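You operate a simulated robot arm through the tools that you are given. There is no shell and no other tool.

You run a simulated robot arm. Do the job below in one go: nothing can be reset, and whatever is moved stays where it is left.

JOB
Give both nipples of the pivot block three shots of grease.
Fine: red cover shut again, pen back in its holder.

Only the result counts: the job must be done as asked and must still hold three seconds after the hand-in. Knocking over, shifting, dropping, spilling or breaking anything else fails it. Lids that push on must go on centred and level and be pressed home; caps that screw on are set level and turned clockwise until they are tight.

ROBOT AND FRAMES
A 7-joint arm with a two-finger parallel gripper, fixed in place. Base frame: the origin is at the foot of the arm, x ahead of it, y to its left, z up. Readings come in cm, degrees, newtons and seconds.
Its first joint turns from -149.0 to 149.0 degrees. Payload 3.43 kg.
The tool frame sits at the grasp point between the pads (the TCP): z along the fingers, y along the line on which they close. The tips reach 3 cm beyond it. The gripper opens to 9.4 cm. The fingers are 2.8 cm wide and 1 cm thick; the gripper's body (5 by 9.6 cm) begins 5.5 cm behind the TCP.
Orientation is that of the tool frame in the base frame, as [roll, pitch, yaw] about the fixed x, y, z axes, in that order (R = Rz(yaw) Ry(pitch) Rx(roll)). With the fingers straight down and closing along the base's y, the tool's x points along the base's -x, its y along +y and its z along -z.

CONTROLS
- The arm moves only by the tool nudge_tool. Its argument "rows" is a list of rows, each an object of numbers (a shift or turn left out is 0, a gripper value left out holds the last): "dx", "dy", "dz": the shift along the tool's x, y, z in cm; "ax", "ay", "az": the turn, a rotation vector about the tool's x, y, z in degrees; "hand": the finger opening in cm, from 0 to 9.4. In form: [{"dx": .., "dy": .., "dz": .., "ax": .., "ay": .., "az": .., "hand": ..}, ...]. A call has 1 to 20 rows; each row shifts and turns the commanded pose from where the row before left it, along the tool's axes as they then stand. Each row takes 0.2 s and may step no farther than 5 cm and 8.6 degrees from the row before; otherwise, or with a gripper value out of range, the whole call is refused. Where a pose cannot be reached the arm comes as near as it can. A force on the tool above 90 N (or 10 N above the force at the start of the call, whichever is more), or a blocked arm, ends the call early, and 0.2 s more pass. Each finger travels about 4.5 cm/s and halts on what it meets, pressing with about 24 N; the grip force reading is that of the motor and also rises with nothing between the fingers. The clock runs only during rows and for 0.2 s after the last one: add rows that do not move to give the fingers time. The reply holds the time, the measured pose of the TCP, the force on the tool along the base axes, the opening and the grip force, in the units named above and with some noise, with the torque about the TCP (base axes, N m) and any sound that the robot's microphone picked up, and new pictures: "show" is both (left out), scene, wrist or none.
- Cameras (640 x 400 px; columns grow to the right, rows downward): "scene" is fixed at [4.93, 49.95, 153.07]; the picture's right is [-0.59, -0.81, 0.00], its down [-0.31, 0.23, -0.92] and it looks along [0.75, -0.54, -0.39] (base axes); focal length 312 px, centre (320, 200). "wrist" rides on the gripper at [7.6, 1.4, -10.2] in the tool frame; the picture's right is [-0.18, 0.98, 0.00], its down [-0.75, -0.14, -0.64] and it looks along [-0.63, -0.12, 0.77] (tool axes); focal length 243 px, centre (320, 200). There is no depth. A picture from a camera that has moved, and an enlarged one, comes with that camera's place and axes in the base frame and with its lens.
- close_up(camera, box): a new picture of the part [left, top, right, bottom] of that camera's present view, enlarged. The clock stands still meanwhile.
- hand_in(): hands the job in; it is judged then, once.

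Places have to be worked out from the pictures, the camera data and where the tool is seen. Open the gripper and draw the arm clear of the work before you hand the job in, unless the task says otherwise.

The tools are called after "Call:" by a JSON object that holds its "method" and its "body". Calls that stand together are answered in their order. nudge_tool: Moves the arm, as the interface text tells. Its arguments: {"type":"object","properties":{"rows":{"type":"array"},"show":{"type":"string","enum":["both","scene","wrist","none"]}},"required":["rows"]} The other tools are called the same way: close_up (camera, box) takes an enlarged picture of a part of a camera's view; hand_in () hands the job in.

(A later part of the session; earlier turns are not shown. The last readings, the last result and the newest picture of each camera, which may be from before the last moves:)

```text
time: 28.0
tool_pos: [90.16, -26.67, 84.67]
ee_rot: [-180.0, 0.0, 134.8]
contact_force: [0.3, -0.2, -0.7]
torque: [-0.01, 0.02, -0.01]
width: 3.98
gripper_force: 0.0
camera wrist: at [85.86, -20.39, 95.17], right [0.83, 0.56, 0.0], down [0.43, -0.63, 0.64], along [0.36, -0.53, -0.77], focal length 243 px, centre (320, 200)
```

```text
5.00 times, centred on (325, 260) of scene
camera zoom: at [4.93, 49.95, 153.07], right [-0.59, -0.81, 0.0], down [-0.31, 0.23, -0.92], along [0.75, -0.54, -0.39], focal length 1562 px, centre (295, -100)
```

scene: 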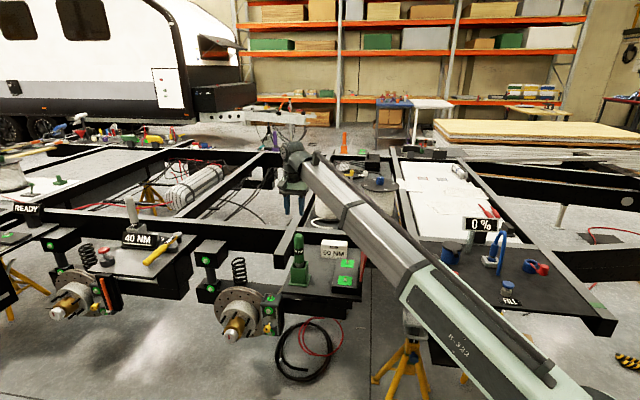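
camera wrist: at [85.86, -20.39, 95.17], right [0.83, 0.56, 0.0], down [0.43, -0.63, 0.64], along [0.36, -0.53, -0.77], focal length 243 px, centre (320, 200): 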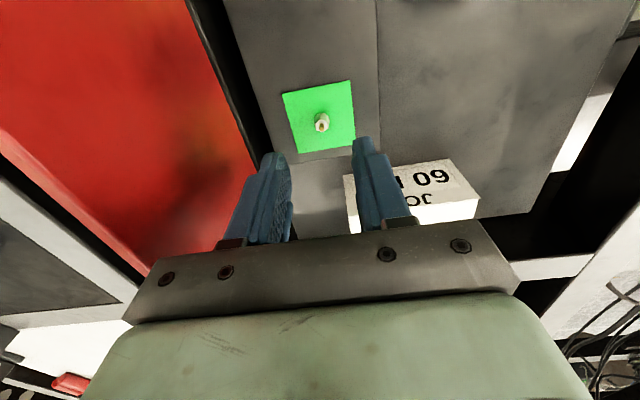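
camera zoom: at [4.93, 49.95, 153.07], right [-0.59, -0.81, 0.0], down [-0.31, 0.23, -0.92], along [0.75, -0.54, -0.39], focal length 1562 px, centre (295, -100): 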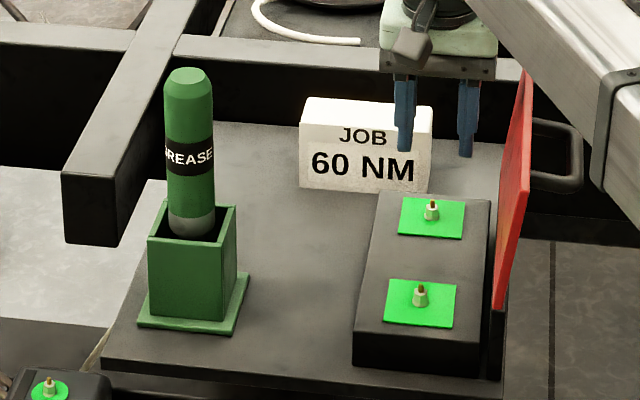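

The far nipple looks identical at 11.9 cm along the tool's −x, so the spacing is about 12.0 cm. Now I rise and go above the pen with the gripper open.

Call:
{"method": "nudge_tool", "body": {"rows": [{"dz": -4.5, "hand": 7}, {"dz": -4.5}, {"dz": -4.5}, {"dz": -4.5}, {"dx": 1.9, "dy": 3.8}, {"dx": 1.9, "dy": 3.8}, {"dx": 1.9, "dy": 3.8}, {"dx": 1.9, "dy": 3.8}, {"dx": 2.0, "dy": 3.9}, {}, {}]}}

Call:
{"method": "close_up", "body": {"camera": "wrist", "box": [240, 60, 400, 200]}}

Call:
{"method": "close_up", "body": {"camera": "scene", "box": [250, 190, 360, 290]}}

```text
time: 30.4
tool_pos: [96.96, -6.25, 102.93]
ee_rot: [179.9, 0.0, 134.9]
contact_force: [1.2, -0.3, 0.3]
torque: [0.01, 0.0, -0.01]
width: 7.0
gripper_force: 0.1
camera wrist: at [92.62, 0.05, 113.28], right [0.83, 0.56, 0.0], down [0.43, -0.63, 0.64], along [0.36, -0.53, -0.77], focal length 243 px, centre (320, 200)
```

scene: 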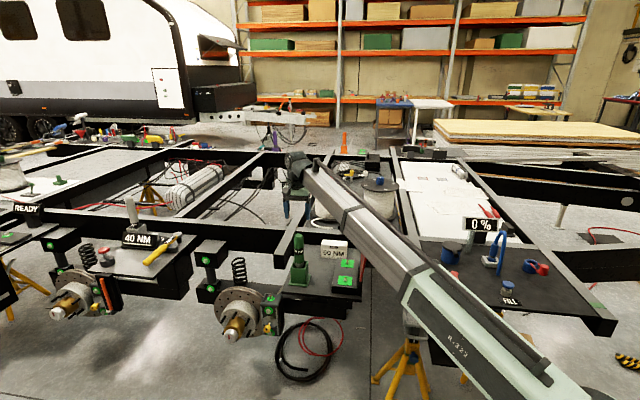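
wrist: 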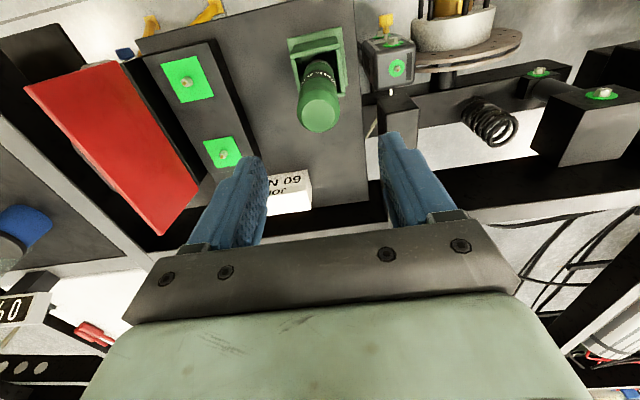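

```text
2.86 times, centred on (320, 130) of wrist
camera zoom: at [92.62, 0.05, 113.28], right [0.83, 0.56, 0.0], down [0.43, -0.63, 0.64], along [0.36, -0.53, -0.77], focal length 693 px, centre (320, 400)
```

zoom: 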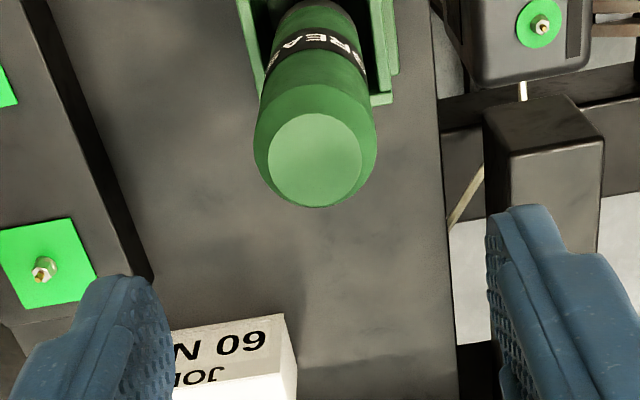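

```text
4.00 times, centred on (305, 240) of scene
camera zoom: at [4.93, 49.95, 153.07], right [-0.59, -0.81, 0.0], down [-0.31, 0.23, -0.92], along [0.75, -0.54, -0.39], focal length 1250 px, centre (380, 40)
```

zoom: 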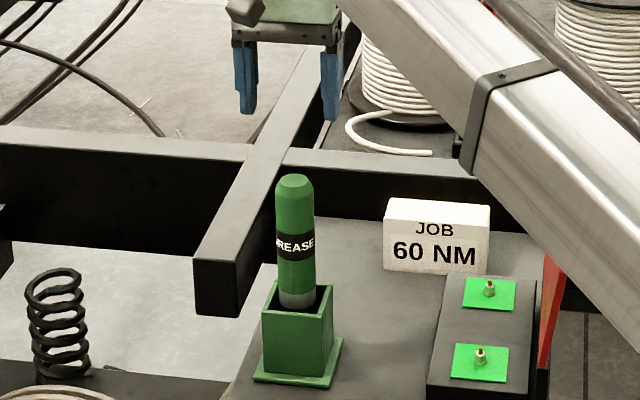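

The pen is nearly centred under the tool (0.03, −0.16). I correct that and go part-way down to re-measure.

Call:
{"method": "nudge_tool", "body": {"rows": [{"dy": -0.15}, {"dz": 2}, {"dz": 2}, {"dz": 2}, {"dz": 1}, {}, {}]}}

Call:
{"method": "close_up", "body": {"camera": "wrist", "box": [240, 60, 400, 200]}}

Call:
{"method": "close_up", "body": {"camera": "scene", "box": [250, 190, 360, 290]}}

```text
time: 32.0
tool_pos: [96.95, -6.49, 95.78]
ee_rot: [-179.9, 0.0, 134.8]
contact_force: [0.0, -0.4, -0.3]
torque: [-0.01, 0.01, -0.02]
width: 7.01
gripper_force: 0.0
camera wrist: at [92.57, -0.19, 106.22], right [0.83, 0.56, 0.0], down [0.43, -0.63, 0.64], along [0.36, -0.53, -0.77], focal length 243 px, centre (320, 200)
```

scene: 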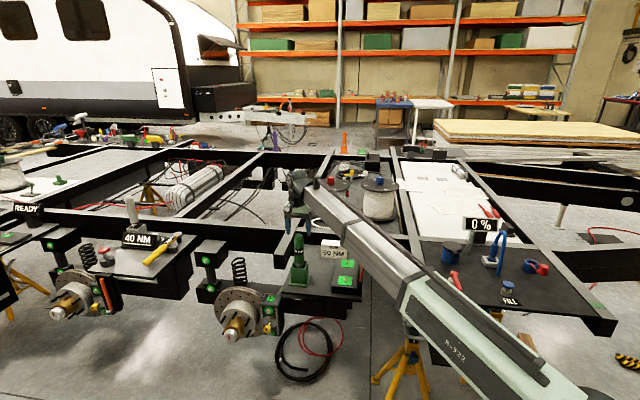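
wrist: 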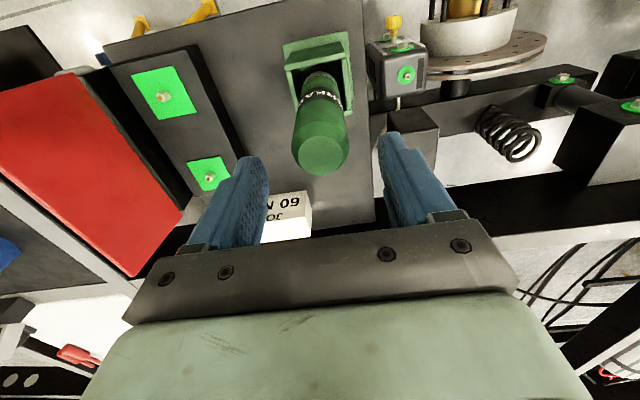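

```text
2.86 times, centred on (320, 130) of wrist
camera zoom: at [92.57, -0.19, 106.22], right [0.83, 0.56, 0.0], down [0.43, -0.63, 0.64], along [0.36, -0.53, -0.77], focal length 693 px, centre (320, 400)
```

zoom: 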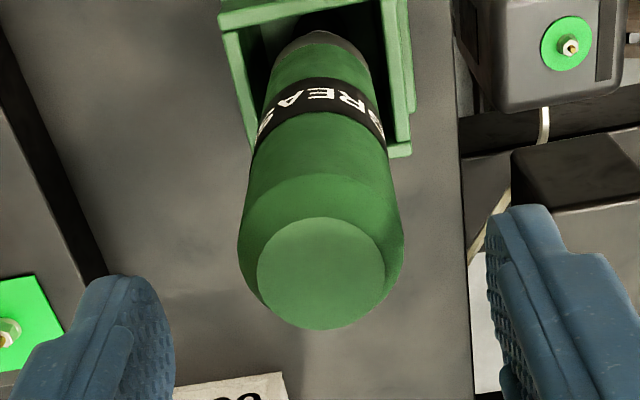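

```text
4.00 times, centred on (305, 240) of scene
camera zoom: at [4.93, 49.95, 153.07], right [-0.59, -0.81, 0.0], down [-0.31, 0.23, -0.92], along [0.75, -0.54, -0.39], focal length 1250 px, centre (380, 40)
```

zoom: 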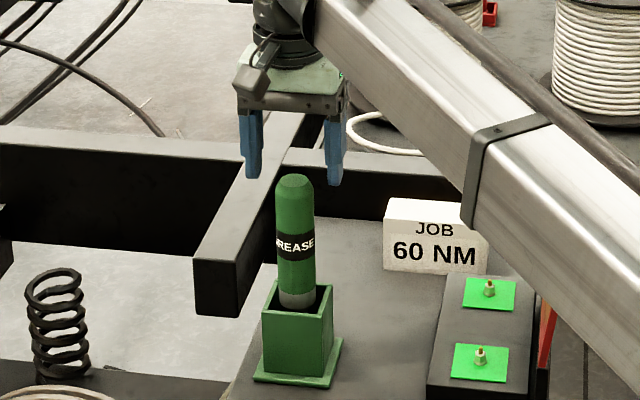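

The midpoint between the fingertips coincides with the pen's top in the scene view, so the pen top is at z ≈ 92.8 and centred. I go down to z ≈ 87.9 around it.

Call:
{"method": "nudge_tool", "body": {"rows": [{"dx": 0.1, "dz": 2}, {"dz": 2}, {"dz": 2}, {"dz": 1.9}, {}, {}]}}

Call:
{"method": "close_up", "body": {"camera": "scene", "box": [250, 190, 360, 290]}}

Call:
{"method": "close_up", "body": {"camera": "wrist", "box": [220, 80, 420, 250]}}

```text
time: 33.4
tool_pos: [96.9, -6.4, 88.1]
ee_rot: [180.0, 0.0, 134.7]
contact_force: [-0.3, -0.6, 0.4]
torque: [0.01, 0.01, -0.01]
width: 6.98
gripper_force: 0.1
camera wrist: at [92.48, -0.09, 98.36], right [0.83, 0.56, 0.0], down [0.43, -0.63, 0.64], along [0.36, -0.53, -0.77], focal length 243 px, centre (320, 200)
```

scene: 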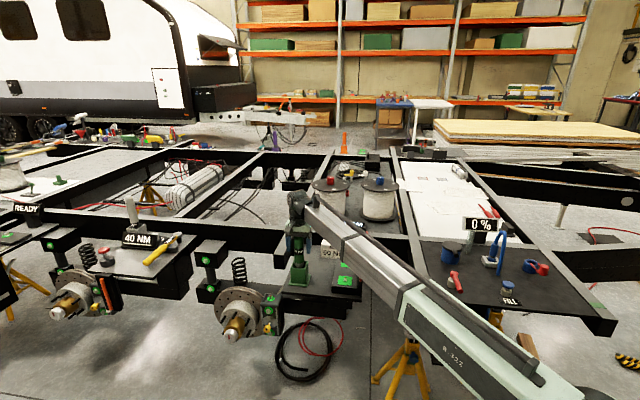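
wrist: 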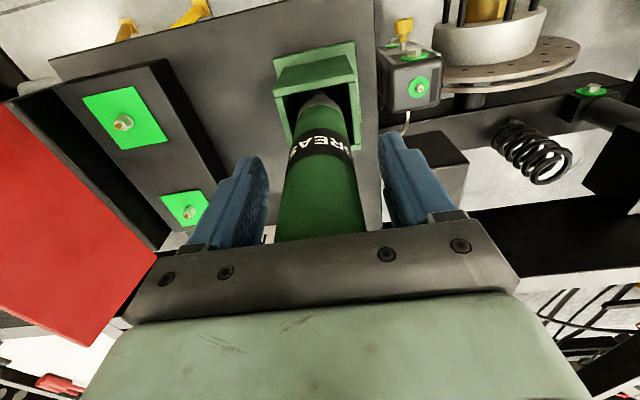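

```text
4.00 times, centred on (305, 240) of scene
camera zoom: at [4.93, 49.95, 153.07], right [-0.59, -0.81, 0.0], down [-0.31, 0.23, -0.92], along [0.75, -0.54, -0.39], focal length 1250 px, centre (380, 40)
```

zoom: 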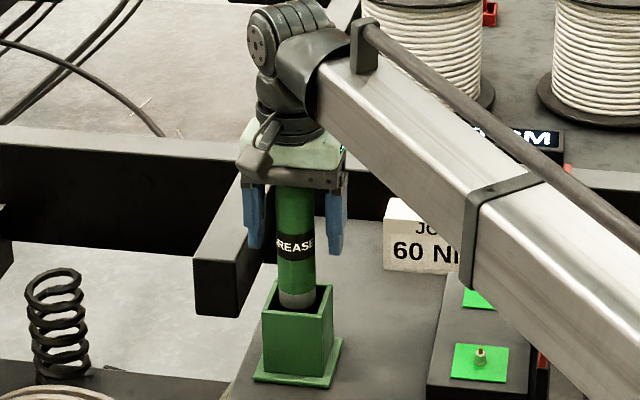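

```text
2.35 times, centred on (320, 165) of wrist
camera zoom: at [92.48, -0.09, 98.36], right [0.83, 0.56, 0.0], down [0.43, -0.63, 0.64], along [0.36, -0.53, -0.77], focal length 571 px, centre (320, 282)
```

zoom: 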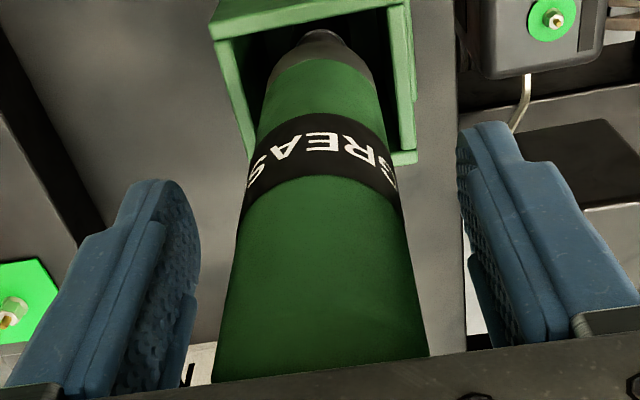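

The pen is centred between the pads with no contact. I close the gripper on it.

Call:
{"method": "nudge_tool", "body": {"rows": [{"hand": 5}, {"hand": 3}, {"hand": 2}, {}, {}], "show": "wrist"}}

```text
time: 34.6
tool_pos: [96.83, -6.31, 88.03]
ee_rot: [-180.0, 0.0, 134.8]
contact_force: [0.5, 0.9, -0.1]
torque: [0.15, -0.16, 0.0]
width: 3.78
gripper_force: 24.3
camera wrist: at [92.49, -0.08, 98.37], right [0.83, 0.56, 0.0], down [0.43, -0.63, 0.64], along [0.36, -0.53, -0.77], focal length 243 px, centre (320, 200)
```

wrist: 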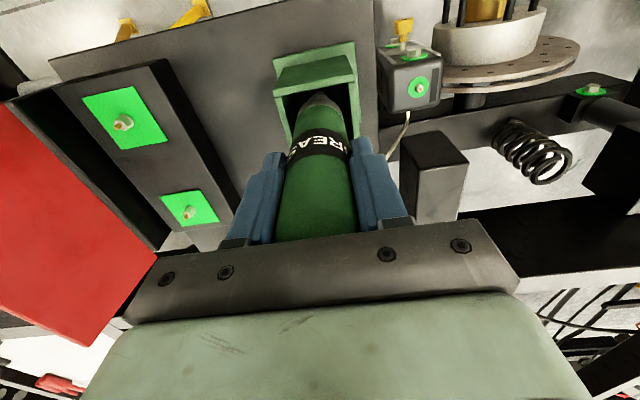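

I have the pen (3.78 cm across). I firm up the grip and lift it straight out of the holder.

Call:
{"method": "nudge_tool", "body": {"rows": [{"hand": 0}, {}, {"dz": -1}, {"dz": -2}, {"dz": -3}, {"dz": -3}, {"dz": -3}, {}, {}]}}

Call:
{"method": "close_up", "body": {"camera": "scene", "box": [250, 170, 360, 270]}}

Call:
{"method": "close_up", "body": {"camera": "wrist", "box": [220, 80, 420, 250]}}

```text
time: 36.6
tool_pos: [96.82, -6.45, 100.0]
ee_rot: [180.0, 0.0, 134.7]
contact_force: [0.1, 0.2, -4.3]
torque: [0.01, 0.01, 0.01]
width: 3.76
gripper_force: 23.4
camera wrist: at [92.52, -0.14, 110.4], right [0.83, 0.56, 0.0], down [0.43, -0.63, 0.64], along [0.36, -0.53, -0.77], focal length 243 px, centre (320, 200)
```

scene: 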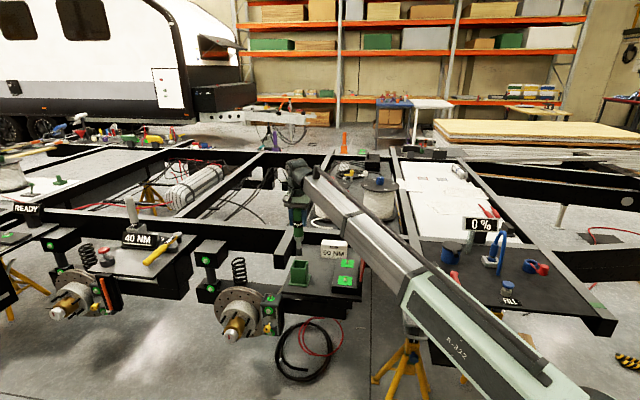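
wrist: 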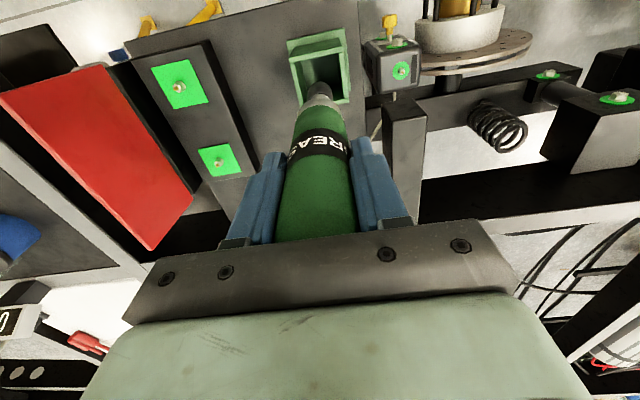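

```text
4.00 times, centred on (305, 220) of scene
camera zoom: at [4.93, 49.95, 153.07], right [-0.59, -0.81, 0.0], down [-0.31, 0.23, -0.92], along [0.75, -0.54, -0.39], focal length 1250 px, centre (380, 120)
```

zoom: 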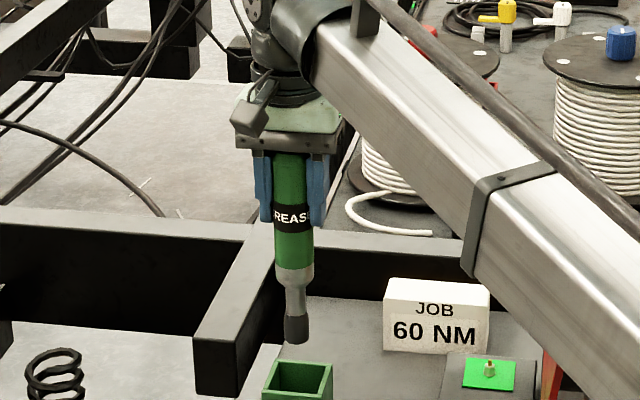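

```text
2.35 times, centred on (320, 165) of wrist
camera zoom: at [92.52, -0.14, 110.4], right [0.83, 0.56, 0.0], down [0.43, -0.63, 0.64], along [0.36, -0.53, -0.77], focal length 571 px, centre (320, 282)
```

zoom: 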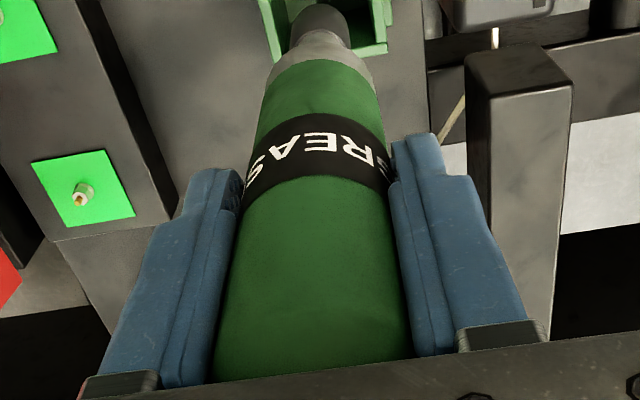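

The pen is out; its black nozzle tip is about 16.3 cm below the TCP. I carry it over the near nipple at this height.

Call:
{"method": "nudge_tool", "body": {"rows": [{"dx": 0.4, "dy": -3}, {"dx": 0.5, "dy": -4}, {"dx": 0.5, "dy": -4}, {"dx": 0.5, "dy": -4}, {"dx": 0.37, "dy": -3.9}, {}, {"dz": 2}, {}, {}]}}

Call:
{"method": "close_up", "body": {"camera": "scene", "box": [290, 200, 400, 300]}}

Call:
{"method": "close_up", "body": {"camera": "wrist", "box": [260, 30, 380, 130]}}

```text
time: 38.6
tool_pos: [81.71, -18.2, 97.81]
ee_rot: [-180.0, -0.1, 134.8]
contact_force: [-0.1, -0.1, -3.9]
torque: [-0.02, 0.02, 0.03]
width: 3.78
gripper_force: 23.8
camera wrist: at [77.42, -11.85, 108.3], right [0.83, 0.56, 0.0], down [0.43, -0.63, 0.64], along [0.36, -0.53, -0.77], focal length 243 px, centre (320, 200)
```

scene: 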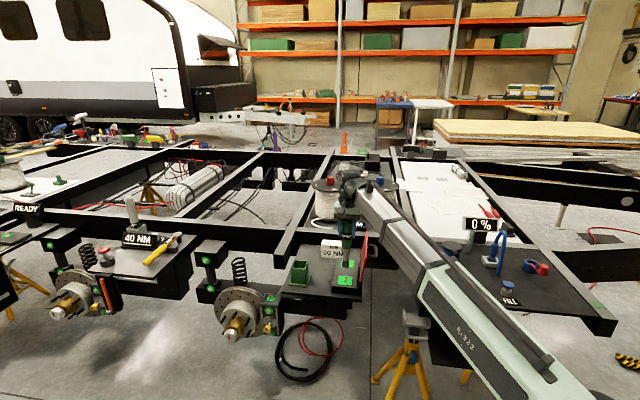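
wrist: 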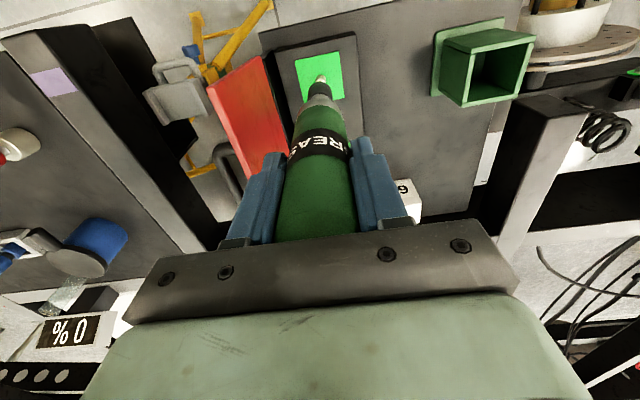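

```text
4.00 times, centred on (345, 250) of scene
camera zoom: at [4.93, 49.95, 153.07], right [-0.59, -0.81, 0.0], down [-0.31, 0.23, -0.92], along [0.75, -0.54, -0.39], focal length 1250 px, centre (220, 0)
```

zoom: 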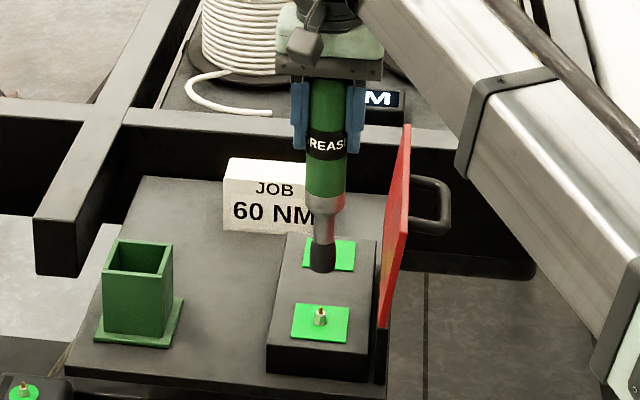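

```text
4.00 times, centred on (320, 80) of wrist
camera zoom: at [77.42, -11.85, 108.3], right [0.83, 0.56, 0.0], down [0.43, -0.63, 0.64], along [0.36, -0.53, -0.77], focal length 970 px, centre (320, 680)
```

zoom: 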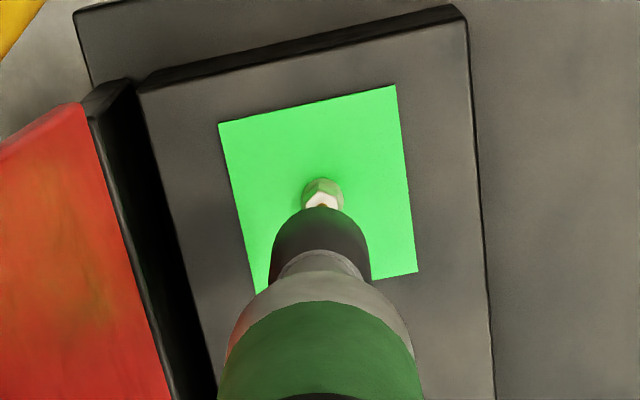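

The nozzle and nipple line up laterally to within about 0.1 cm. I trim that and lower to just above the nipple to compare in both views.

Call:
{"method": "nudge_tool", "body": {"rows": [{"dy": 0.08, "dz": 1}, {"dz": 1}, {"dz": 1}, {}, {}]}}

Call:
{"method": "close_up", "body": {"camera": "scene", "box": [320, 250, 370, 300]}}

Call:
{"method": "close_up", "body": {"camera": "wrist", "box": [270, 40, 370, 120]}}

```text
time: 39.8
tool_pos: [81.68, -18.02, 94.93]
ee_rot: [180.0, 0.0, 134.9]
contact_force: [0.5, 0.3, -4.4]
torque: [-0.02, -0.03, 0.0]
width: 3.78
gripper_force: 23.8
camera wrist: at [77.47, -11.74, 105.33], right [0.83, 0.56, 0.0], down [0.43, -0.63, 0.64], along [0.36, -0.53, -0.77], focal length 243 px, centre (320, 200)
```

scene: 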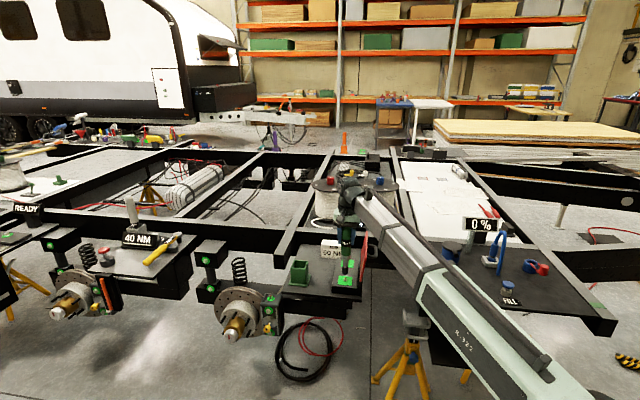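
wrist: 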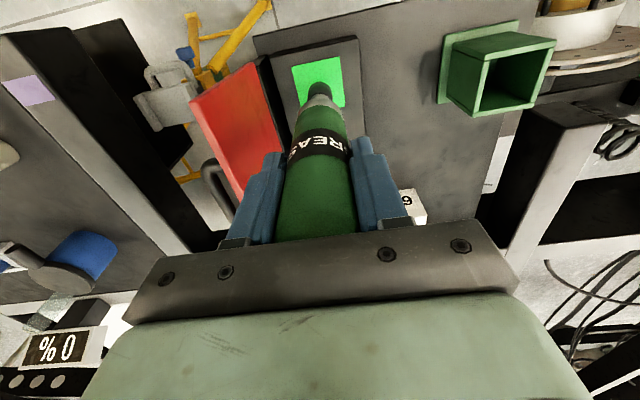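

```text
8.00 times, centred on (345, 275) of scene
camera zoom: at [4.93, 49.95, 153.07], right [-0.59, -0.81, 0.0], down [-0.31, 0.23, -0.92], along [0.75, -0.54, -0.39], focal length 2499 px, centre (120, -400)
```

zoom: 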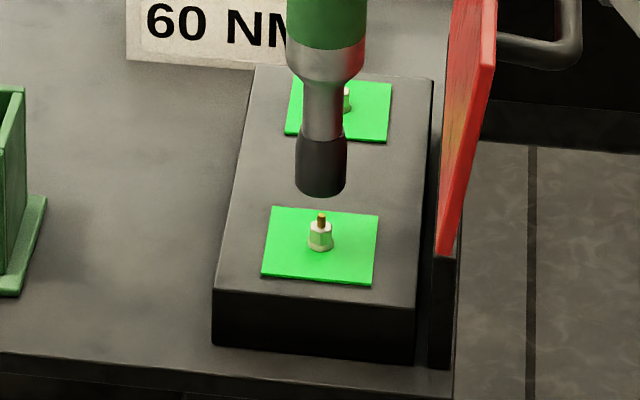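

```text
5.00 times, centred on (320, 80) of wrist
camera zoom: at [77.47, -11.74, 105.33], right [0.83, 0.56, 0.0], down [0.43, -0.63, 0.64], along [0.36, -0.53, -0.77], focal length 1213 px, centre (320, 800)
```

zoom: 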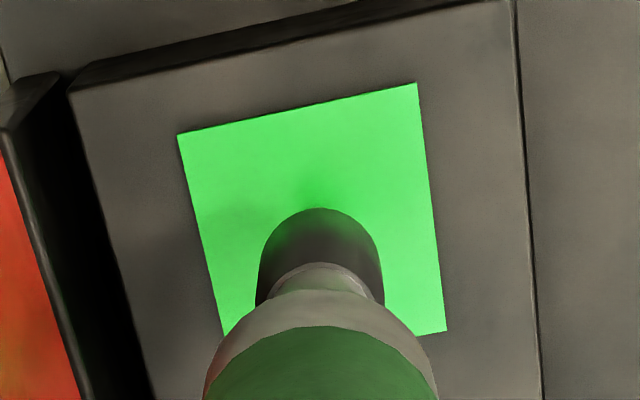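

Both views agree to within about 1 mm, with the nozzle tip about 1.3–1.5 cm above the nipple. I trim x by 0.08 and come down gently until there's contact.

Call:
{"method": "nudge_tool", "body": {"rows": [{"dx": 0.08, "dz": 0.4}, {"dz": 0.4}, {"dz": 0.3}, {}], "show": "none"}}

Call:
{"method": "close_up", "body": {"camera": "scene", "box": [320, 250, 370, 300]}}

```text
time: 40.8
tool_pos: [81.84, -18.03, 93.91]
ee_rot: [-180.0, 0.0, 134.8]
contact_force: [-0.3, 0.3, -5.4]
torque: [0.04, -0.01, 0.02]
width: 3.78
gripper_force: 23.3
```

```text
8.00 times, centred on (345, 275) of scene
camera zoom: at [4.93, 49.95, 153.07], right [-0.59, -0.81, 0.0], down [-0.31, 0.23, -0.92], along [0.75, -0.54, -0.39], focal length 2499 px, centre (120, -400)
```

zoom: 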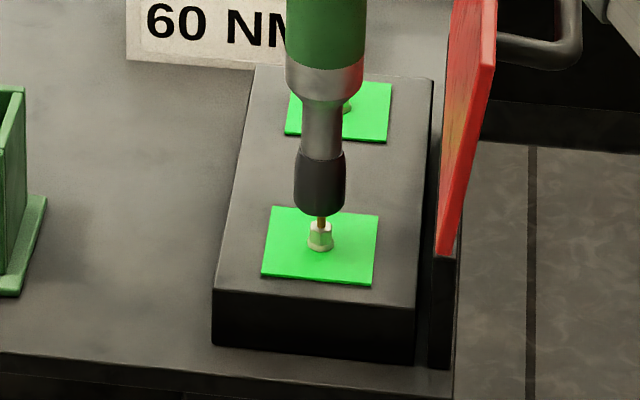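

The nozzle is right at the nipple tip, with no contact force yet. I continue in small steps.

Call:
{"method": "nudge_tool", "body": {"rows": [{"dz": 0.15}, {"dz": 0.15}, {}], "show": "none"}}

Call:
{"method": "close_up", "body": {"camera": "scene", "box": [320, 250, 370, 300]}}

```text
time: 41.6
tool_pos: [81.77, -17.99, 93.57]
ee_rot: [-180.0, 0.0, 134.8]
contact_force: [0.3, 0.4, -4.9]
torque: [0.0, 0.01, 0.0]
width: 3.79
gripper_force: 24.2
```

```text
8.00 times, centred on (345, 275) of scene
camera zoom: at [4.93, 49.95, 153.07], right [-0.59, -0.81, 0.0], down [-0.31, 0.23, -0.92], along [0.75, -0.54, -0.39], focal length 2499 px, centre (120, -400)
```

zoom: 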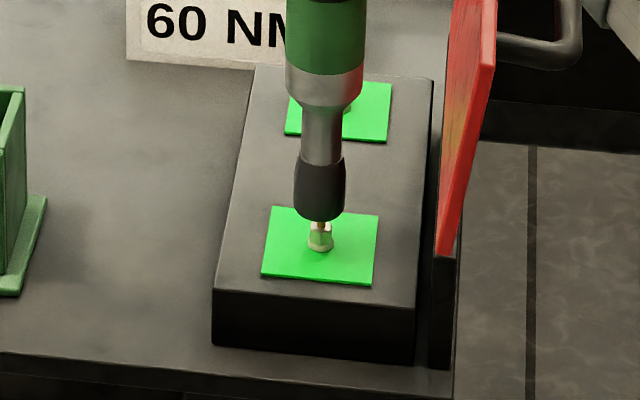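

Call:
{"method": "nudge_tool", "body": {"rows": [{"dz": 0.15}, {}], "show": "none"}}

Call:
{"method": "nudge_tool", "body": {"rows": [{"dz": 0.15}, {}], "show": "none"}}

```text
time: 42.2
tool_pos: [81.74, -17.95, 93.31]
ee_rot: [-179.9, 0.0, 134.8]
contact_force: [1.4, -0.3, -4.5]
torque: [-0.04, -0.01, 0.02]
width: 3.77
gripper_force: 23.6
```

```text
time: 42.8
tool_pos: [81.96, -17.98, 93.19]
ee_rot: [-180.0, 0.1, 134.9]
contact_force: [-0.2, -0.9, -4.4]
torque: [0.01, 0.01, 0.03]
width: 3.77
gripper_force: 23.8
```

There's still no contact at TCP z 93.2, so I check the view and go on down in small steps.

Call:
{"method": "nudge_tool", "body": {"rows": [{"dz": 0.15}, {}], "show": "none"}}

Call:
{"method": "close_up", "body": {"camera": "scene", "box": [320, 250, 370, 300]}}

Call:
{"method": "close_up", "body": {"camera": "wrist", "box": [270, 40, 370, 120]}}

```text
time: 43.4
tool_pos: [81.75, -18.03, 93.03]
ee_rot: [180.0, 0.0, 134.7]
contact_force: [0.2, 0.7, -4.2]
torque: [0.02, 0.03, 0.03]
width: 3.78
gripper_force: 24.2
```

```text
8.00 times, centred on (345, 275) of scene
camera zoom: at [4.93, 49.95, 153.07], right [-0.59, -0.81, 0.0], down [-0.31, 0.23, -0.92], along [0.75, -0.54, -0.39], focal length 2499 px, centre (120, -400)
```

zoom: 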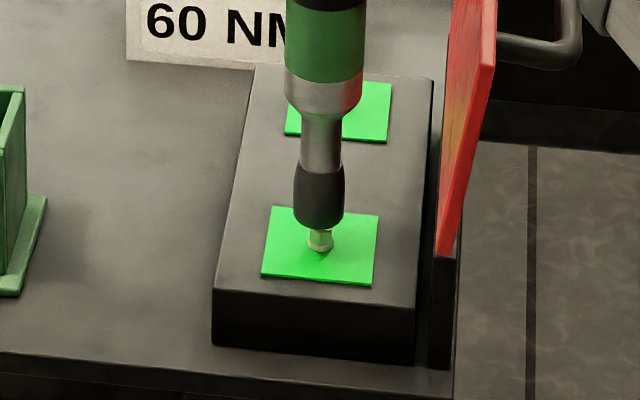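

```text
5.00 times, centred on (320, 80) of wrist
camera zoom: at [77.49, -11.71, 103.47], right [0.83, 0.56, 0.0], down [0.43, -0.63, 0.64], along [0.36, -0.53, -0.77], focal length 1213 px, centre (320, 800)
```

zoom: 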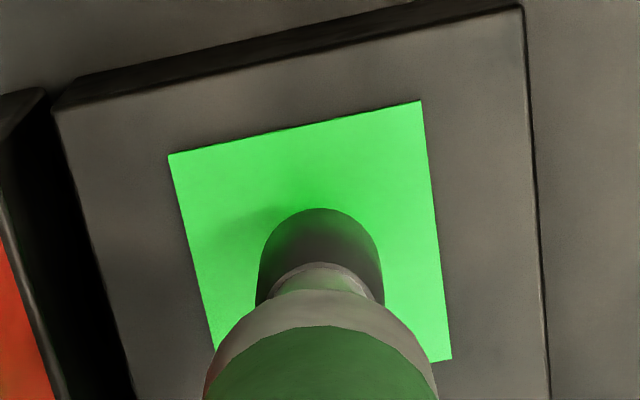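

The coupler is going over the nipple. I keep lowering in small steps, watching the force and the sound.

Call:
{"method": "nudge_tool", "body": {"rows": [{"dz": 0.1}, {"dz": 0.1}, {}], "show": "none"}}

Call:
{"method": "nudge_tool", "body": {"rows": [{"dz": 0.1}, {}], "show": "none"}}

Call:
{"method": "nudge_tool", "body": {"rows": [{"dz": 0.1}, {}], "show": "none"}}

```text
time: 44.2
tool_pos: [81.87, -17.98, 92.91]
ee_rot: [-179.9, 0.1, 134.8]
contact_force: [0.1, -0.4, -4.5]
torque: [0.0, -0.03, 0.03]
width: 3.78
gripper_force: 24.0
```

```text
time: 44.8
tool_pos: [81.9, -18.01, 92.83]
ee_rot: [180.0, -0.1, 134.8]
contact_force: [0.6, -0.2, -3.6]
torque: [-0.01, -0.03, -0.02]
width: 3.75
gripper_force: 24.1
```

```text
time: 45.4
tool_pos: [81.75, -18.05, 92.63]
ee_rot: [-180.0, -0.1, 134.8]
contact_force: [0.4, 0.2, -4.0]
torque: [0.01, -0.02, -0.01]
width: 3.76
gripper_force: 23.3
```

Still no contact force; I go on with 0.1 cm steps.

Call:
{"method": "nudge_tool", "body": {"rows": [{"dz": 0.1}, {}], "show": "none"}}

Call:
{"method": "nudge_tool", "body": {"rows": [{"dz": 0.1}, {}], "show": "none"}}

Call:
{"method": "close_up", "body": {"camera": "scene", "box": [320, 250, 370, 300]}}

```text
time: 46.0
tool_pos: [81.78, -17.94, 92.72]
ee_rot: [179.9, -0.1, 134.7]
contact_force: [-1.3, 0.7, -3.8]
torque: [-0.03, 0.0, 0.0]
width: 3.81
gripper_force: 23.8
```

```text
time: 46.6
tool_pos: [81.81, -17.97, 92.6]
ee_rot: [-180.0, 0.1, 134.8]
contact_force: [0.7, 0.4, -3.9]
torque: [0.0, 0.0, 0.03]
width: 3.77
gripper_force: 24.8
```

```text
8.00 times, centred on (345, 275) of scene
camera zoom: at [4.93, 49.95, 153.07], right [-0.59, -0.81, 0.0], down [-0.31, 0.23, -0.92], along [0.75, -0.54, -0.39], focal length 2499 px, centre (120, -400)
```

zoom: 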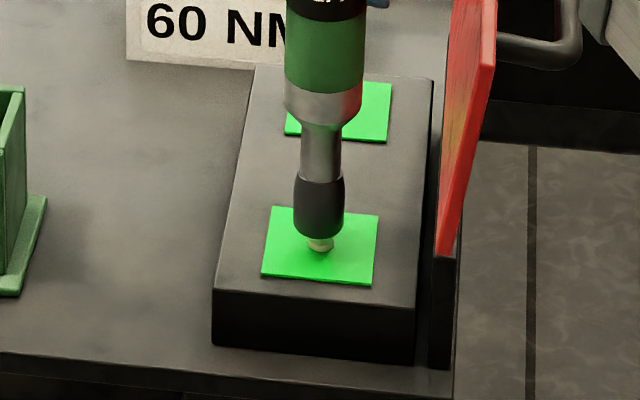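

The nipple is nearly swallowed by the coupler. I continue in 0.1 cm steps until it seats.

Call:
{"method": "nudge_tool", "body": {"rows": [{"dz": 0.1}, {}], "show": "none"}}

Call:
{"method": "nudge_tool", "body": {"rows": [{"dz": 0.1}, {}], "show": "none"}}

Call:
{"method": "nudge_tool", "body": {"rows": [{"dz": 0.1}, {}], "show": "none"}}

```text
time: 47.2
tool_pos: [81.89, -18.02, 92.53]
ee_rot: [179.9, 0.1, 134.8]
contact_force: [-0.1, 0.5, -4.7]
torque: [0.01, 0.01, 0.02]
width: 3.75
gripper_force: 23.7
```

```text
time: 47.8
tool_pos: [81.83, -17.99, 92.33]
ee_rot: [-179.9, -0.1, 134.8]
contact_force: [0.1, -0.3, -4.4]
torque: [0.0, 0.0, -0.02]
width: 3.78
gripper_force: 24.4
```

```text
time: 48.4
tool_pos: [81.82, -18.07, 92.24]
ee_rot: [-180.0, 0.0, 134.8]
contact_force: [-0.8, 0.0, -4.9]
torque: [0.01, 0.01, -0.01]
width: 3.76
gripper_force: 23.8
```

Still no force at z 92.25; I continue, one small step per call, with a picture after.

Call:
{"method": "nudge_tool", "body": {"rows": [{"dz": 0.1}, {}], "show": "none"}}

Call:
{"method": "nudge_tool", "body": {"rows": [{"dz": 0.1}, {}], "show": "none"}}

Call:
{"method": "close_up", "body": {"camera": "scene", "box": [320, 250, 370, 300]}}

```text
time: 49.0
tool_pos: [81.78, -18.07, 92.08]
ee_rot: [-179.9, 0.0, 134.9]
contact_force: [0.0, 1.4, -5.1]
torque: [0.0, 0.04, -0.02]
width: 3.77
gripper_force: 23.7
```

```text
time: 49.6
tool_pos: [81.74, -17.97, 92.03]
ee_rot: [-180.0, 0.0, 134.7]
contact_force: [-0.3, 0.8, -3.9]
torque: [0.03, 0.02, 0.03]
width: 3.77
gripper_force: 24.1
```

```text
8.00 times, centred on (345, 275) of scene
camera zoom: at [4.93, 49.95, 153.07], right [-0.59, -0.81, 0.0], down [-0.31, 0.23, -0.92], along [0.75, -0.54, -0.39], focal length 2499 px, centre (120, -400)
```

zoom: 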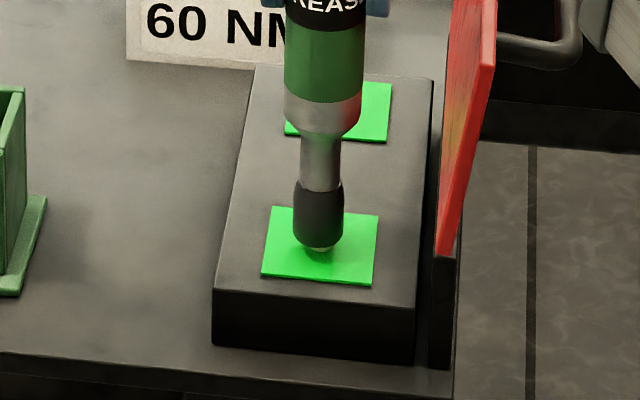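

Call:
{"method": "nudge_tool", "body": {"rows": [{"dz": 0.1}, {}], "show": "none"}}

Call:
{"method": "nudge_tool", "body": {"rows": [{"dz": 0.1}, {}], "show": "none"}}

```text
time: 50.2
tool_pos: [81.88, -18.06, 91.91]
ee_rot: [179.9, 0.0, 134.9]
contact_force: [0.2, -0.7, -4.5]
torque: [-0.12, -0.01, -0.01]
width: 3.77
gripper_force: 24.1
```

```text
time: 50.8
tool_pos: [81.81, -18.1, 91.83]
ee_rot: [179.9, 0.1, 134.7]
contact_force: [1.8, -1.7, -1.3]
torque: [-0.21, -0.35, -0.02]
width: 3.77
gripper_force: 24.0
```

First contact: part of the pen's weight is now carried, with a slight side push along the tool's −x. I ease 0.05 cm that way and press on a little further.

Call:
{"method": "nudge_tool", "body": {"rows": [{"dx": -0.05, "dz": 0.05}, {"dz": 0.05}, {}], "show": "none"}}

```text
time: 51.6
tool_pos: [81.85, -18.02, 91.72]
ee_rot: [-180.0, 0.0, 134.8]
contact_force: [1.0, -2.0, -4.7]
torque: [-0.4, -0.2, -0.01]
width: 3.77
gripper_force: 24.7
```

Only a side force remains, along the tool's −x, so the coupler is rubbing on the nipple's side. I shift a bit more that way and continue down.

Call:
{"method": "nudge_tool", "body": {"rows": [{"dx": -0.08, "dy": -0.03}, {}], "show": "none"}}

Call:
{"method": "nudge_tool", "body": {"rows": [{"dz": 0.08}, {}], "show": "none"}}

Call:
{"method": "close_up", "body": {"camera": "scene", "box": [320, 250, 370, 300]}}

```text
time: 52.2
tool_pos: [81.84, -18.11, 91.71]
ee_rot: [-180.0, 0.0, 134.8]
contact_force: [0.3, -0.7, -3.6]
torque: [0.0, -0.04, 0.03]
width: 3.78
gripper_force: 23.5
```

```text
time: 52.8
tool_pos: [81.85, -18.17, 91.71]
ee_rot: [180.0, 0.0, 134.8]
contact_force: [0.2, 0.7, -4.1]
torque: [0.0, -0.05, 0.0]
width: 3.75
gripper_force: 24.2
```

```text
8.00 times, centred on (345, 275) of scene
camera zoom: at [4.93, 49.95, 153.07], right [-0.59, -0.81, 0.0], down [-0.31, 0.23, -0.92], along [0.75, -0.54, -0.39], focal length 2499 px, centre (120, -400)
```

zoom: 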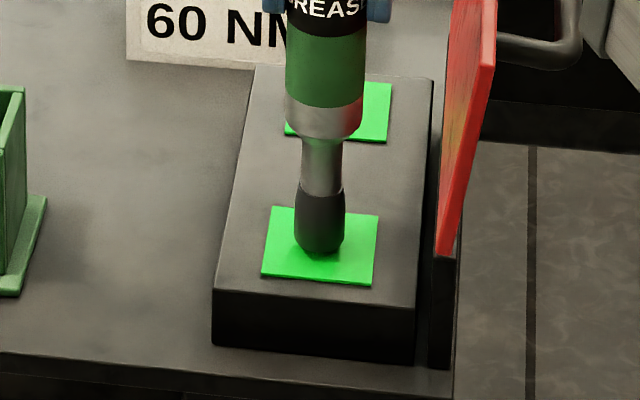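

Laterally free now and almost down on the pad. I keep going in small steps.

Call:
{"method": "nudge_tool", "body": {"rows": [{"dz": 0.1}, {}], "show": "none"}}

Call:
{"method": "nudge_tool", "body": {"rows": [{"dz": 0.1}, {}], "show": "none"}}

```text
time: 53.4
tool_pos: [81.88, -18.07, 91.6]
ee_rot: [180.0, 0.0, 134.8]
contact_force: [-0.8, -0.6, -4.0]
torque: [0.0, -0.02, 0.02]
width: 3.79
gripper_force: 23.5
```

```text
time: 54.0
tool_pos: [81.95, -18.09, 91.46]
ee_rot: [180.0, 0.0, 134.8]
contact_force: [-0.4, -0.1, -4.4]
torque: [-0.02, 0.01, 0.02]
width: 3.76
gripper_force: 24.4
```

Call:
{"method": "nudge_tool", "body": {"rows": [{"dz": 0.1}, {}], "show": "none"}}

Call:
{"method": "nudge_tool", "body": {"rows": [{"dz": 0.1}, {}], "show": "none"}}

Call:
{"method": "close_up", "body": {"camera": "scene", "box": [320, 250, 370, 300]}}

```text
time: 54.6
tool_pos: [81.93, -18.02, 91.33]
ee_rot: [180.0, 0.0, 134.7]
contact_force: [-0.3, -0.8, -4.8]
torque: [0.01, 0.0, -0.01]
width: 3.77
gripper_force: 24.2
```

```text
time: 55.2
tool_pos: [81.8, -18.09, 91.23]
ee_rot: [-180.0, 0.0, 134.8]
contact_force: [-0.2, 1.0, -4.9]
torque: [0.0, -0.02, 0.01]
width: 3.75
gripper_force: 23.9
```

```text
8.00 times, centred on (345, 275) of scene
camera zoom: at [4.93, 49.95, 153.07], right [-0.59, -0.81, 0.0], down [-0.31, 0.23, -0.92], along [0.75, -0.54, -0.39], focal length 2499 px, centre (120, -400)
```

zoom: 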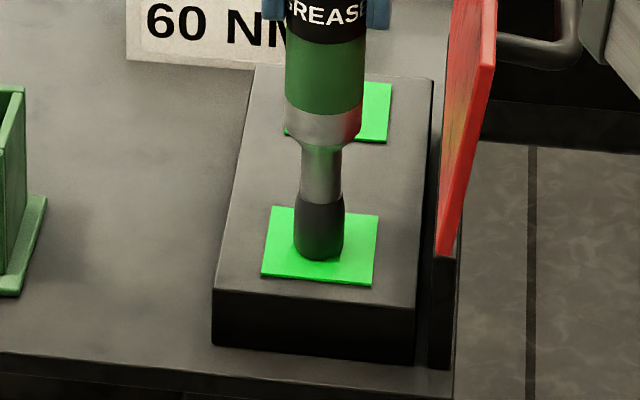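

Call:
{"method": "nudge_tool", "body": {"rows": [{"dz": 0.1}, {}], "show": "none"}}

Call:
{"method": "nudge_tool", "body": {"rows": [{"dz": 0.1}, {}], "show": "none"}}

```text
time: 55.8
tool_pos: [81.97, -18.05, 91.21]
ee_rot: [179.9, 0.1, 134.8]
contact_force: [0.8, -0.2, -4.2]
torque: [0.04, -0.02, 0.02]
width: 3.79
gripper_force: 24.3
```

```text
time: 56.4
tool_pos: [81.82, -18.11, 91.14]
ee_rot: [179.9, -0.1, 134.8]
contact_force: [-0.4, 1.1, 6.7]
torque: [0.08, 0.02, 0.01]
width: 3.78
gripper_force: 23.7
```

The pen is seated: about 11 N of vertical contact and no side force. I press a little harder and listen for a shot.

Call:
{"method": "nudge_tool", "body": {"rows": [{"dz": 0.06}, {}], "show": "none"}}

```text
time: 57.0
tool_pos: [81.79, -18.06, 91.19]
ee_rot: [179.8, 0.1, 134.9]
contact_force: [1.4, -0.7, 22.7]
torque: [0.09, -0.19, -0.02]
width: 3.8
gripper_force: 24.0
```

Call:
{"method": "nudge_tool", "body": {"rows": [{"dz": 0.04}, {}], "show": "wrist"}}

Call:
{"method": "close_up", "body": {"camera": "scene", "box": [310, 200, 390, 300]}}

```text
time: 57.6
tool_pos: [81.91, -17.98, 91.03]
ee_rot: [179.9, 0.1, 134.8]
contact_force: [1.4, -0.3, 34.2]
torque: [0.11, -0.37, -0.03]
width: 3.81
gripper_force: 23.9
camera wrist: at [77.46, -11.81, 101.43], right [0.83, 0.56, 0.0], down [0.43, -0.63, 0.64], along [0.36, -0.53, -0.77], focal length 243 px, centre (320, 200)
```

wrist: 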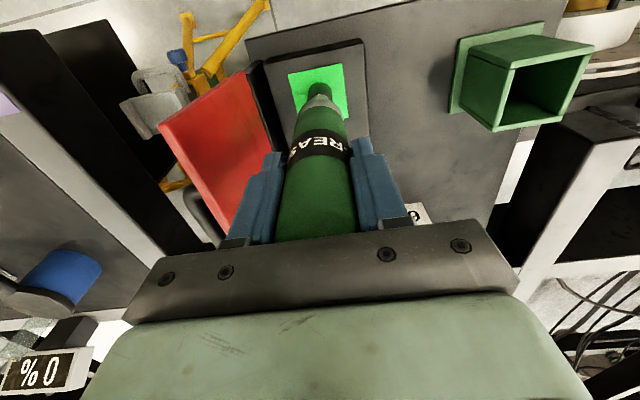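

```text
4.00 times, centred on (350, 250) of scene
camera zoom: at [4.93, 49.95, 153.07], right [-0.59, -0.81, 0.0], down [-0.31, 0.23, -0.92], along [0.75, -0.54, -0.39], focal length 1250 px, centre (200, 0)
```

zoom: 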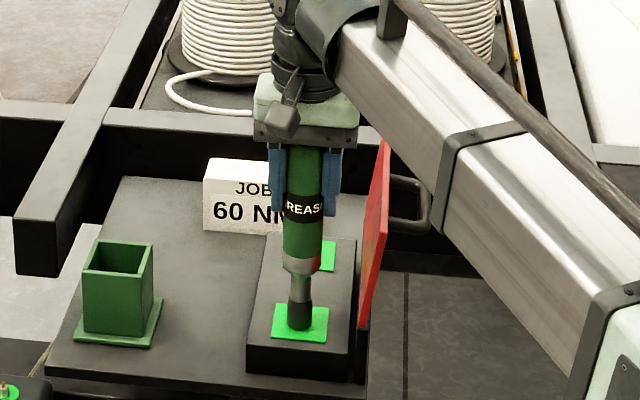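

About 39 N is bearing on the nipple with no sound yet and no give. I press further in small steps.

Call:
{"method": "nudge_tool", "body": {"rows": [{"dz": 0.04}, {}], "show": "none"}}

Call:
{"method": "nudge_tool", "body": {"rows": [{"dz": 0.04}, {}], "show": "none"}}

```text
time: 58.2
tool_pos: [81.8, -18.03, 90.95]
ee_rot: [179.8, 0.1, 134.8]
contact_force: [2.6, 1.7, 34.2]
torque: [0.21, -0.39, 0.01]
width: 3.77
gripper_force: 23.9
```

```text
time: 58.8
tool_pos: [81.78, -18.06, 91.02]
ee_rot: [180.0, 0.1, 134.8]
contact_force: [1.7, 3.5, 33.2]
torque: [0.46, -0.29, 0.0]
width: 3.79
gripper_force: 24.2
```

The force levels off at about 38 N, so the pen is slipping slightly up in the pads. I go on until its top rests on the palm, which will let me push harder.

Call:
{"method": "nudge_tool", "body": {"rows": [{"dz": 0.08}, {}], "show": "none"}}

Call:
{"method": "nudge_tool", "body": {"rows": [{"dz": 0.08}, {}], "show": "none"}}

Call:
{"method": "nudge_tool", "body": {"rows": [{"dz": 0.08}, {}], "show": "none"}}

```text
time: 59.4
tool_pos: [81.89, -18.19, 90.95]
ee_rot: [-180.0, 0.2, 134.8]
contact_force: [3.1, 3.9, 35.0]
torque: [0.49, -0.48, 0.0]
width: 3.77
gripper_force: 24.5
```

```text
time: 60.0
tool_pos: [81.81, -18.04, 90.79]
ee_rot: [180.0, 0.1, 134.9]
contact_force: [3.7, 4.8, 34.2]
torque: [0.53, -0.52, 0.04]
width: 3.76
gripper_force: 24.2
```

```text
time: 60.6
tool_pos: [81.77, -18.16, 90.75]
ee_rot: [179.9, 0.2, 134.8]
contact_force: [3.0, 4.2, 34.6]
torque: [0.6, -0.49, 0.03]
width: 3.82
gripper_force: 23.5
```

Call:
{"method": "nudge_tool", "body": {"rows": [{"dz": 0.08, "dy": 0.03}, {}], "show": "none"}}

Call:
{"method": "nudge_tool", "body": {"rows": [{"dz": 0.08}, {}], "show": "none"}}

Call:
{"method": "nudge_tool", "body": {"rows": [{"dz": 0.08}, {}], "show": "wrist"}}

Call:
{"method": "close_up", "body": {"camera": "scene", "box": [310, 200, 390, 300]}}

```text
time: 61.2
tool_pos: [81.8, -18.05, 90.52]
ee_rot: [-179.9, 0.1, 134.8]
contact_force: [2.7, 2.9, 34.2]
torque: [0.42, -0.48, 0.01]
width: 3.77
gripper_force: 23.9
```

```text
time: 61.8
tool_pos: [81.82, -18.22, 90.59]
ee_rot: [180.0, 0.1, 134.8]
contact_force: [2.8, 3.4, 34.1]
torque: [0.43, -0.35, -0.01]
width: 3.77
gripper_force: 24.2
```

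```text
time: 62.4
tool_pos: [81.86, -18.07, 90.48]
ee_rot: [179.9, 0.1, 134.8]
contact_force: [2.3, 3.9, 33.4]
torque: [0.35, -0.33, 0.03]
width: 3.74
gripper_force: 23.7
camera wrist: at [77.49, -11.82, 100.83], right [0.83, 0.56, 0.0], down [0.43, -0.63, 0.64], along [0.36, -0.53, -0.77], focal length 243 px, centre (320, 200)
```

wrist: 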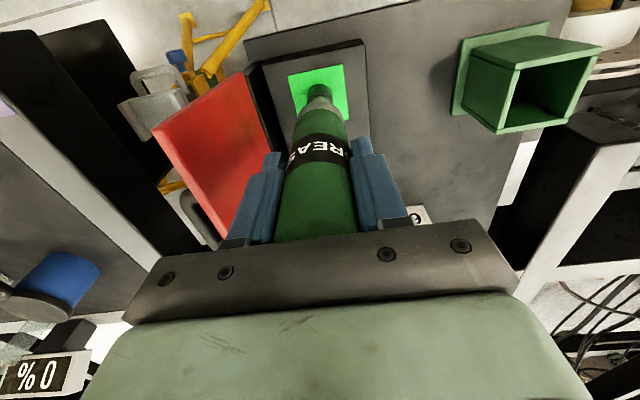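

```text
4.00 times, centred on (350, 250) of scene
camera zoom: at [4.93, 49.95, 153.07], right [-0.59, -0.81, 0.0], down [-0.31, 0.23, -0.92], along [0.75, -0.54, -0.39], focal length 1250 px, centre (200, 0)
```

zoom: 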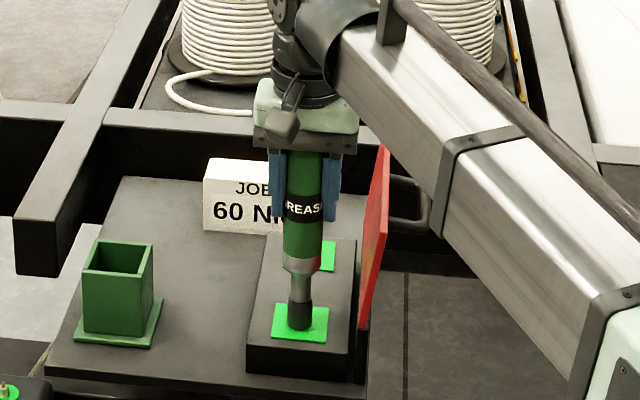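

The pen itself hasn't moved while the gripper slides down it, so the palm must be close. I continue a few more small steps.

Call:
{"method": "nudge_tool", "body": {"rows": [{"dz": 0.08}, {}], "show": "none"}}

Call:
{"method": "nudge_tool", "body": {"rows": [{"dz": 0.08}, {}], "show": "none"}}

Call:
{"method": "nudge_tool", "body": {"rows": [{"dz": 0.08}, {}], "show": "none"}}

```text
time: 63.0
tool_pos: [81.79, -18.17, 90.37]
ee_rot: [179.9, 0.1, 134.8]
contact_force: [1.1, 1.8, 37.0]
torque: [0.04, -0.11, 0.0]
width: 3.78
gripper_force: 24.2
```

```text
time: 63.6
tool_pos: [81.76, -18.04, 90.41]
ee_rot: [179.9, 0.1, 134.8]
contact_force: [1.6, 0.6, 50.3]
torque: [-0.05, -0.28, 0.02]
width: 3.77
gripper_force: 23.9
```

```text
time: 64.2
tool_pos: [81.82, -18.09, 90.39]
ee_rot: [179.9, 0.2, 134.7]
contact_force: [1.3, -1.4, 64.7]
torque: [-0.26, -0.15, 0.02]
width: 3.75
gripper_force: 24.3
```

The palm is now bearing, with about 69 N on the nipple and still no sound. I press a touch more, then release upward to see whether a shot registers.

Call:
{"method": "nudge_tool", "body": {"rows": [{"dz": 0.06}, {}, {}], "show": "none"}}

Call:
{"method": "close_up", "body": {"camera": "scene", "box": [320, 250, 370, 300]}}

Call:
{"method": "close_up", "body": {"camera": "wrist", "box": [260, 60, 380, 150]}}

```text
time: 65.0
tool_pos: [81.7, -18.13, 90.39]
ee_rot: [179.9, 0.2, 134.8]
contact_force: [0.2, -2.1, 69.5]
torque: [-0.6, -0.09, -0.01]
width: 3.78
gripper_force: 23.7
```

```text
8.00 times, centred on (345, 275) of scene
camera zoom: at [4.93, 49.95, 153.07], right [-0.59, -0.81, 0.0], down [-0.31, 0.23, -0.92], along [0.75, -0.54, -0.39], focal length 2499 px, centre (120, -400)
```

zoom: 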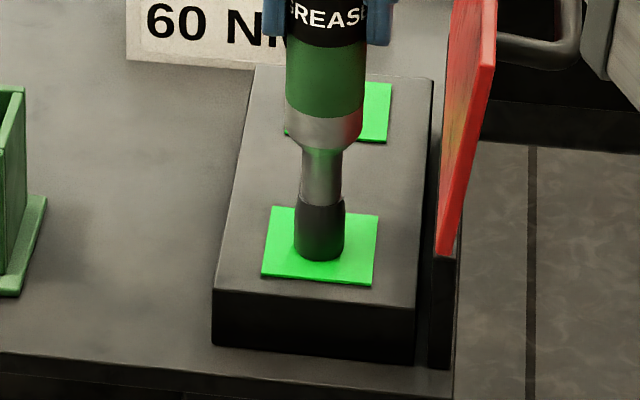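

```text
4.44 times, centred on (320, 105) of wrist
camera zoom: at [77.42, -11.8, 100.75], right [0.83, 0.56, 0.0], down [0.43, -0.63, 0.64], along [0.36, -0.53, -0.76], focal length 1078 px, centre (320, 622)
```

zoom: 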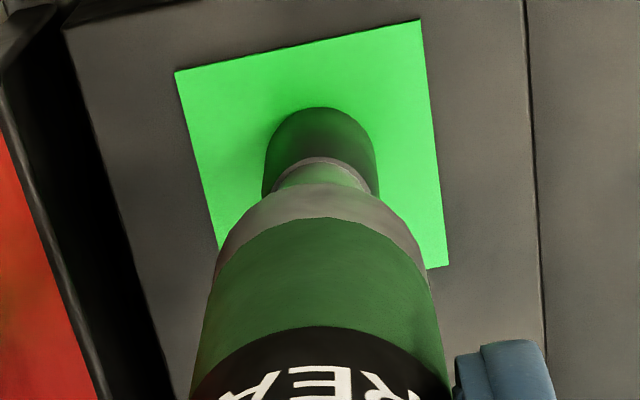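

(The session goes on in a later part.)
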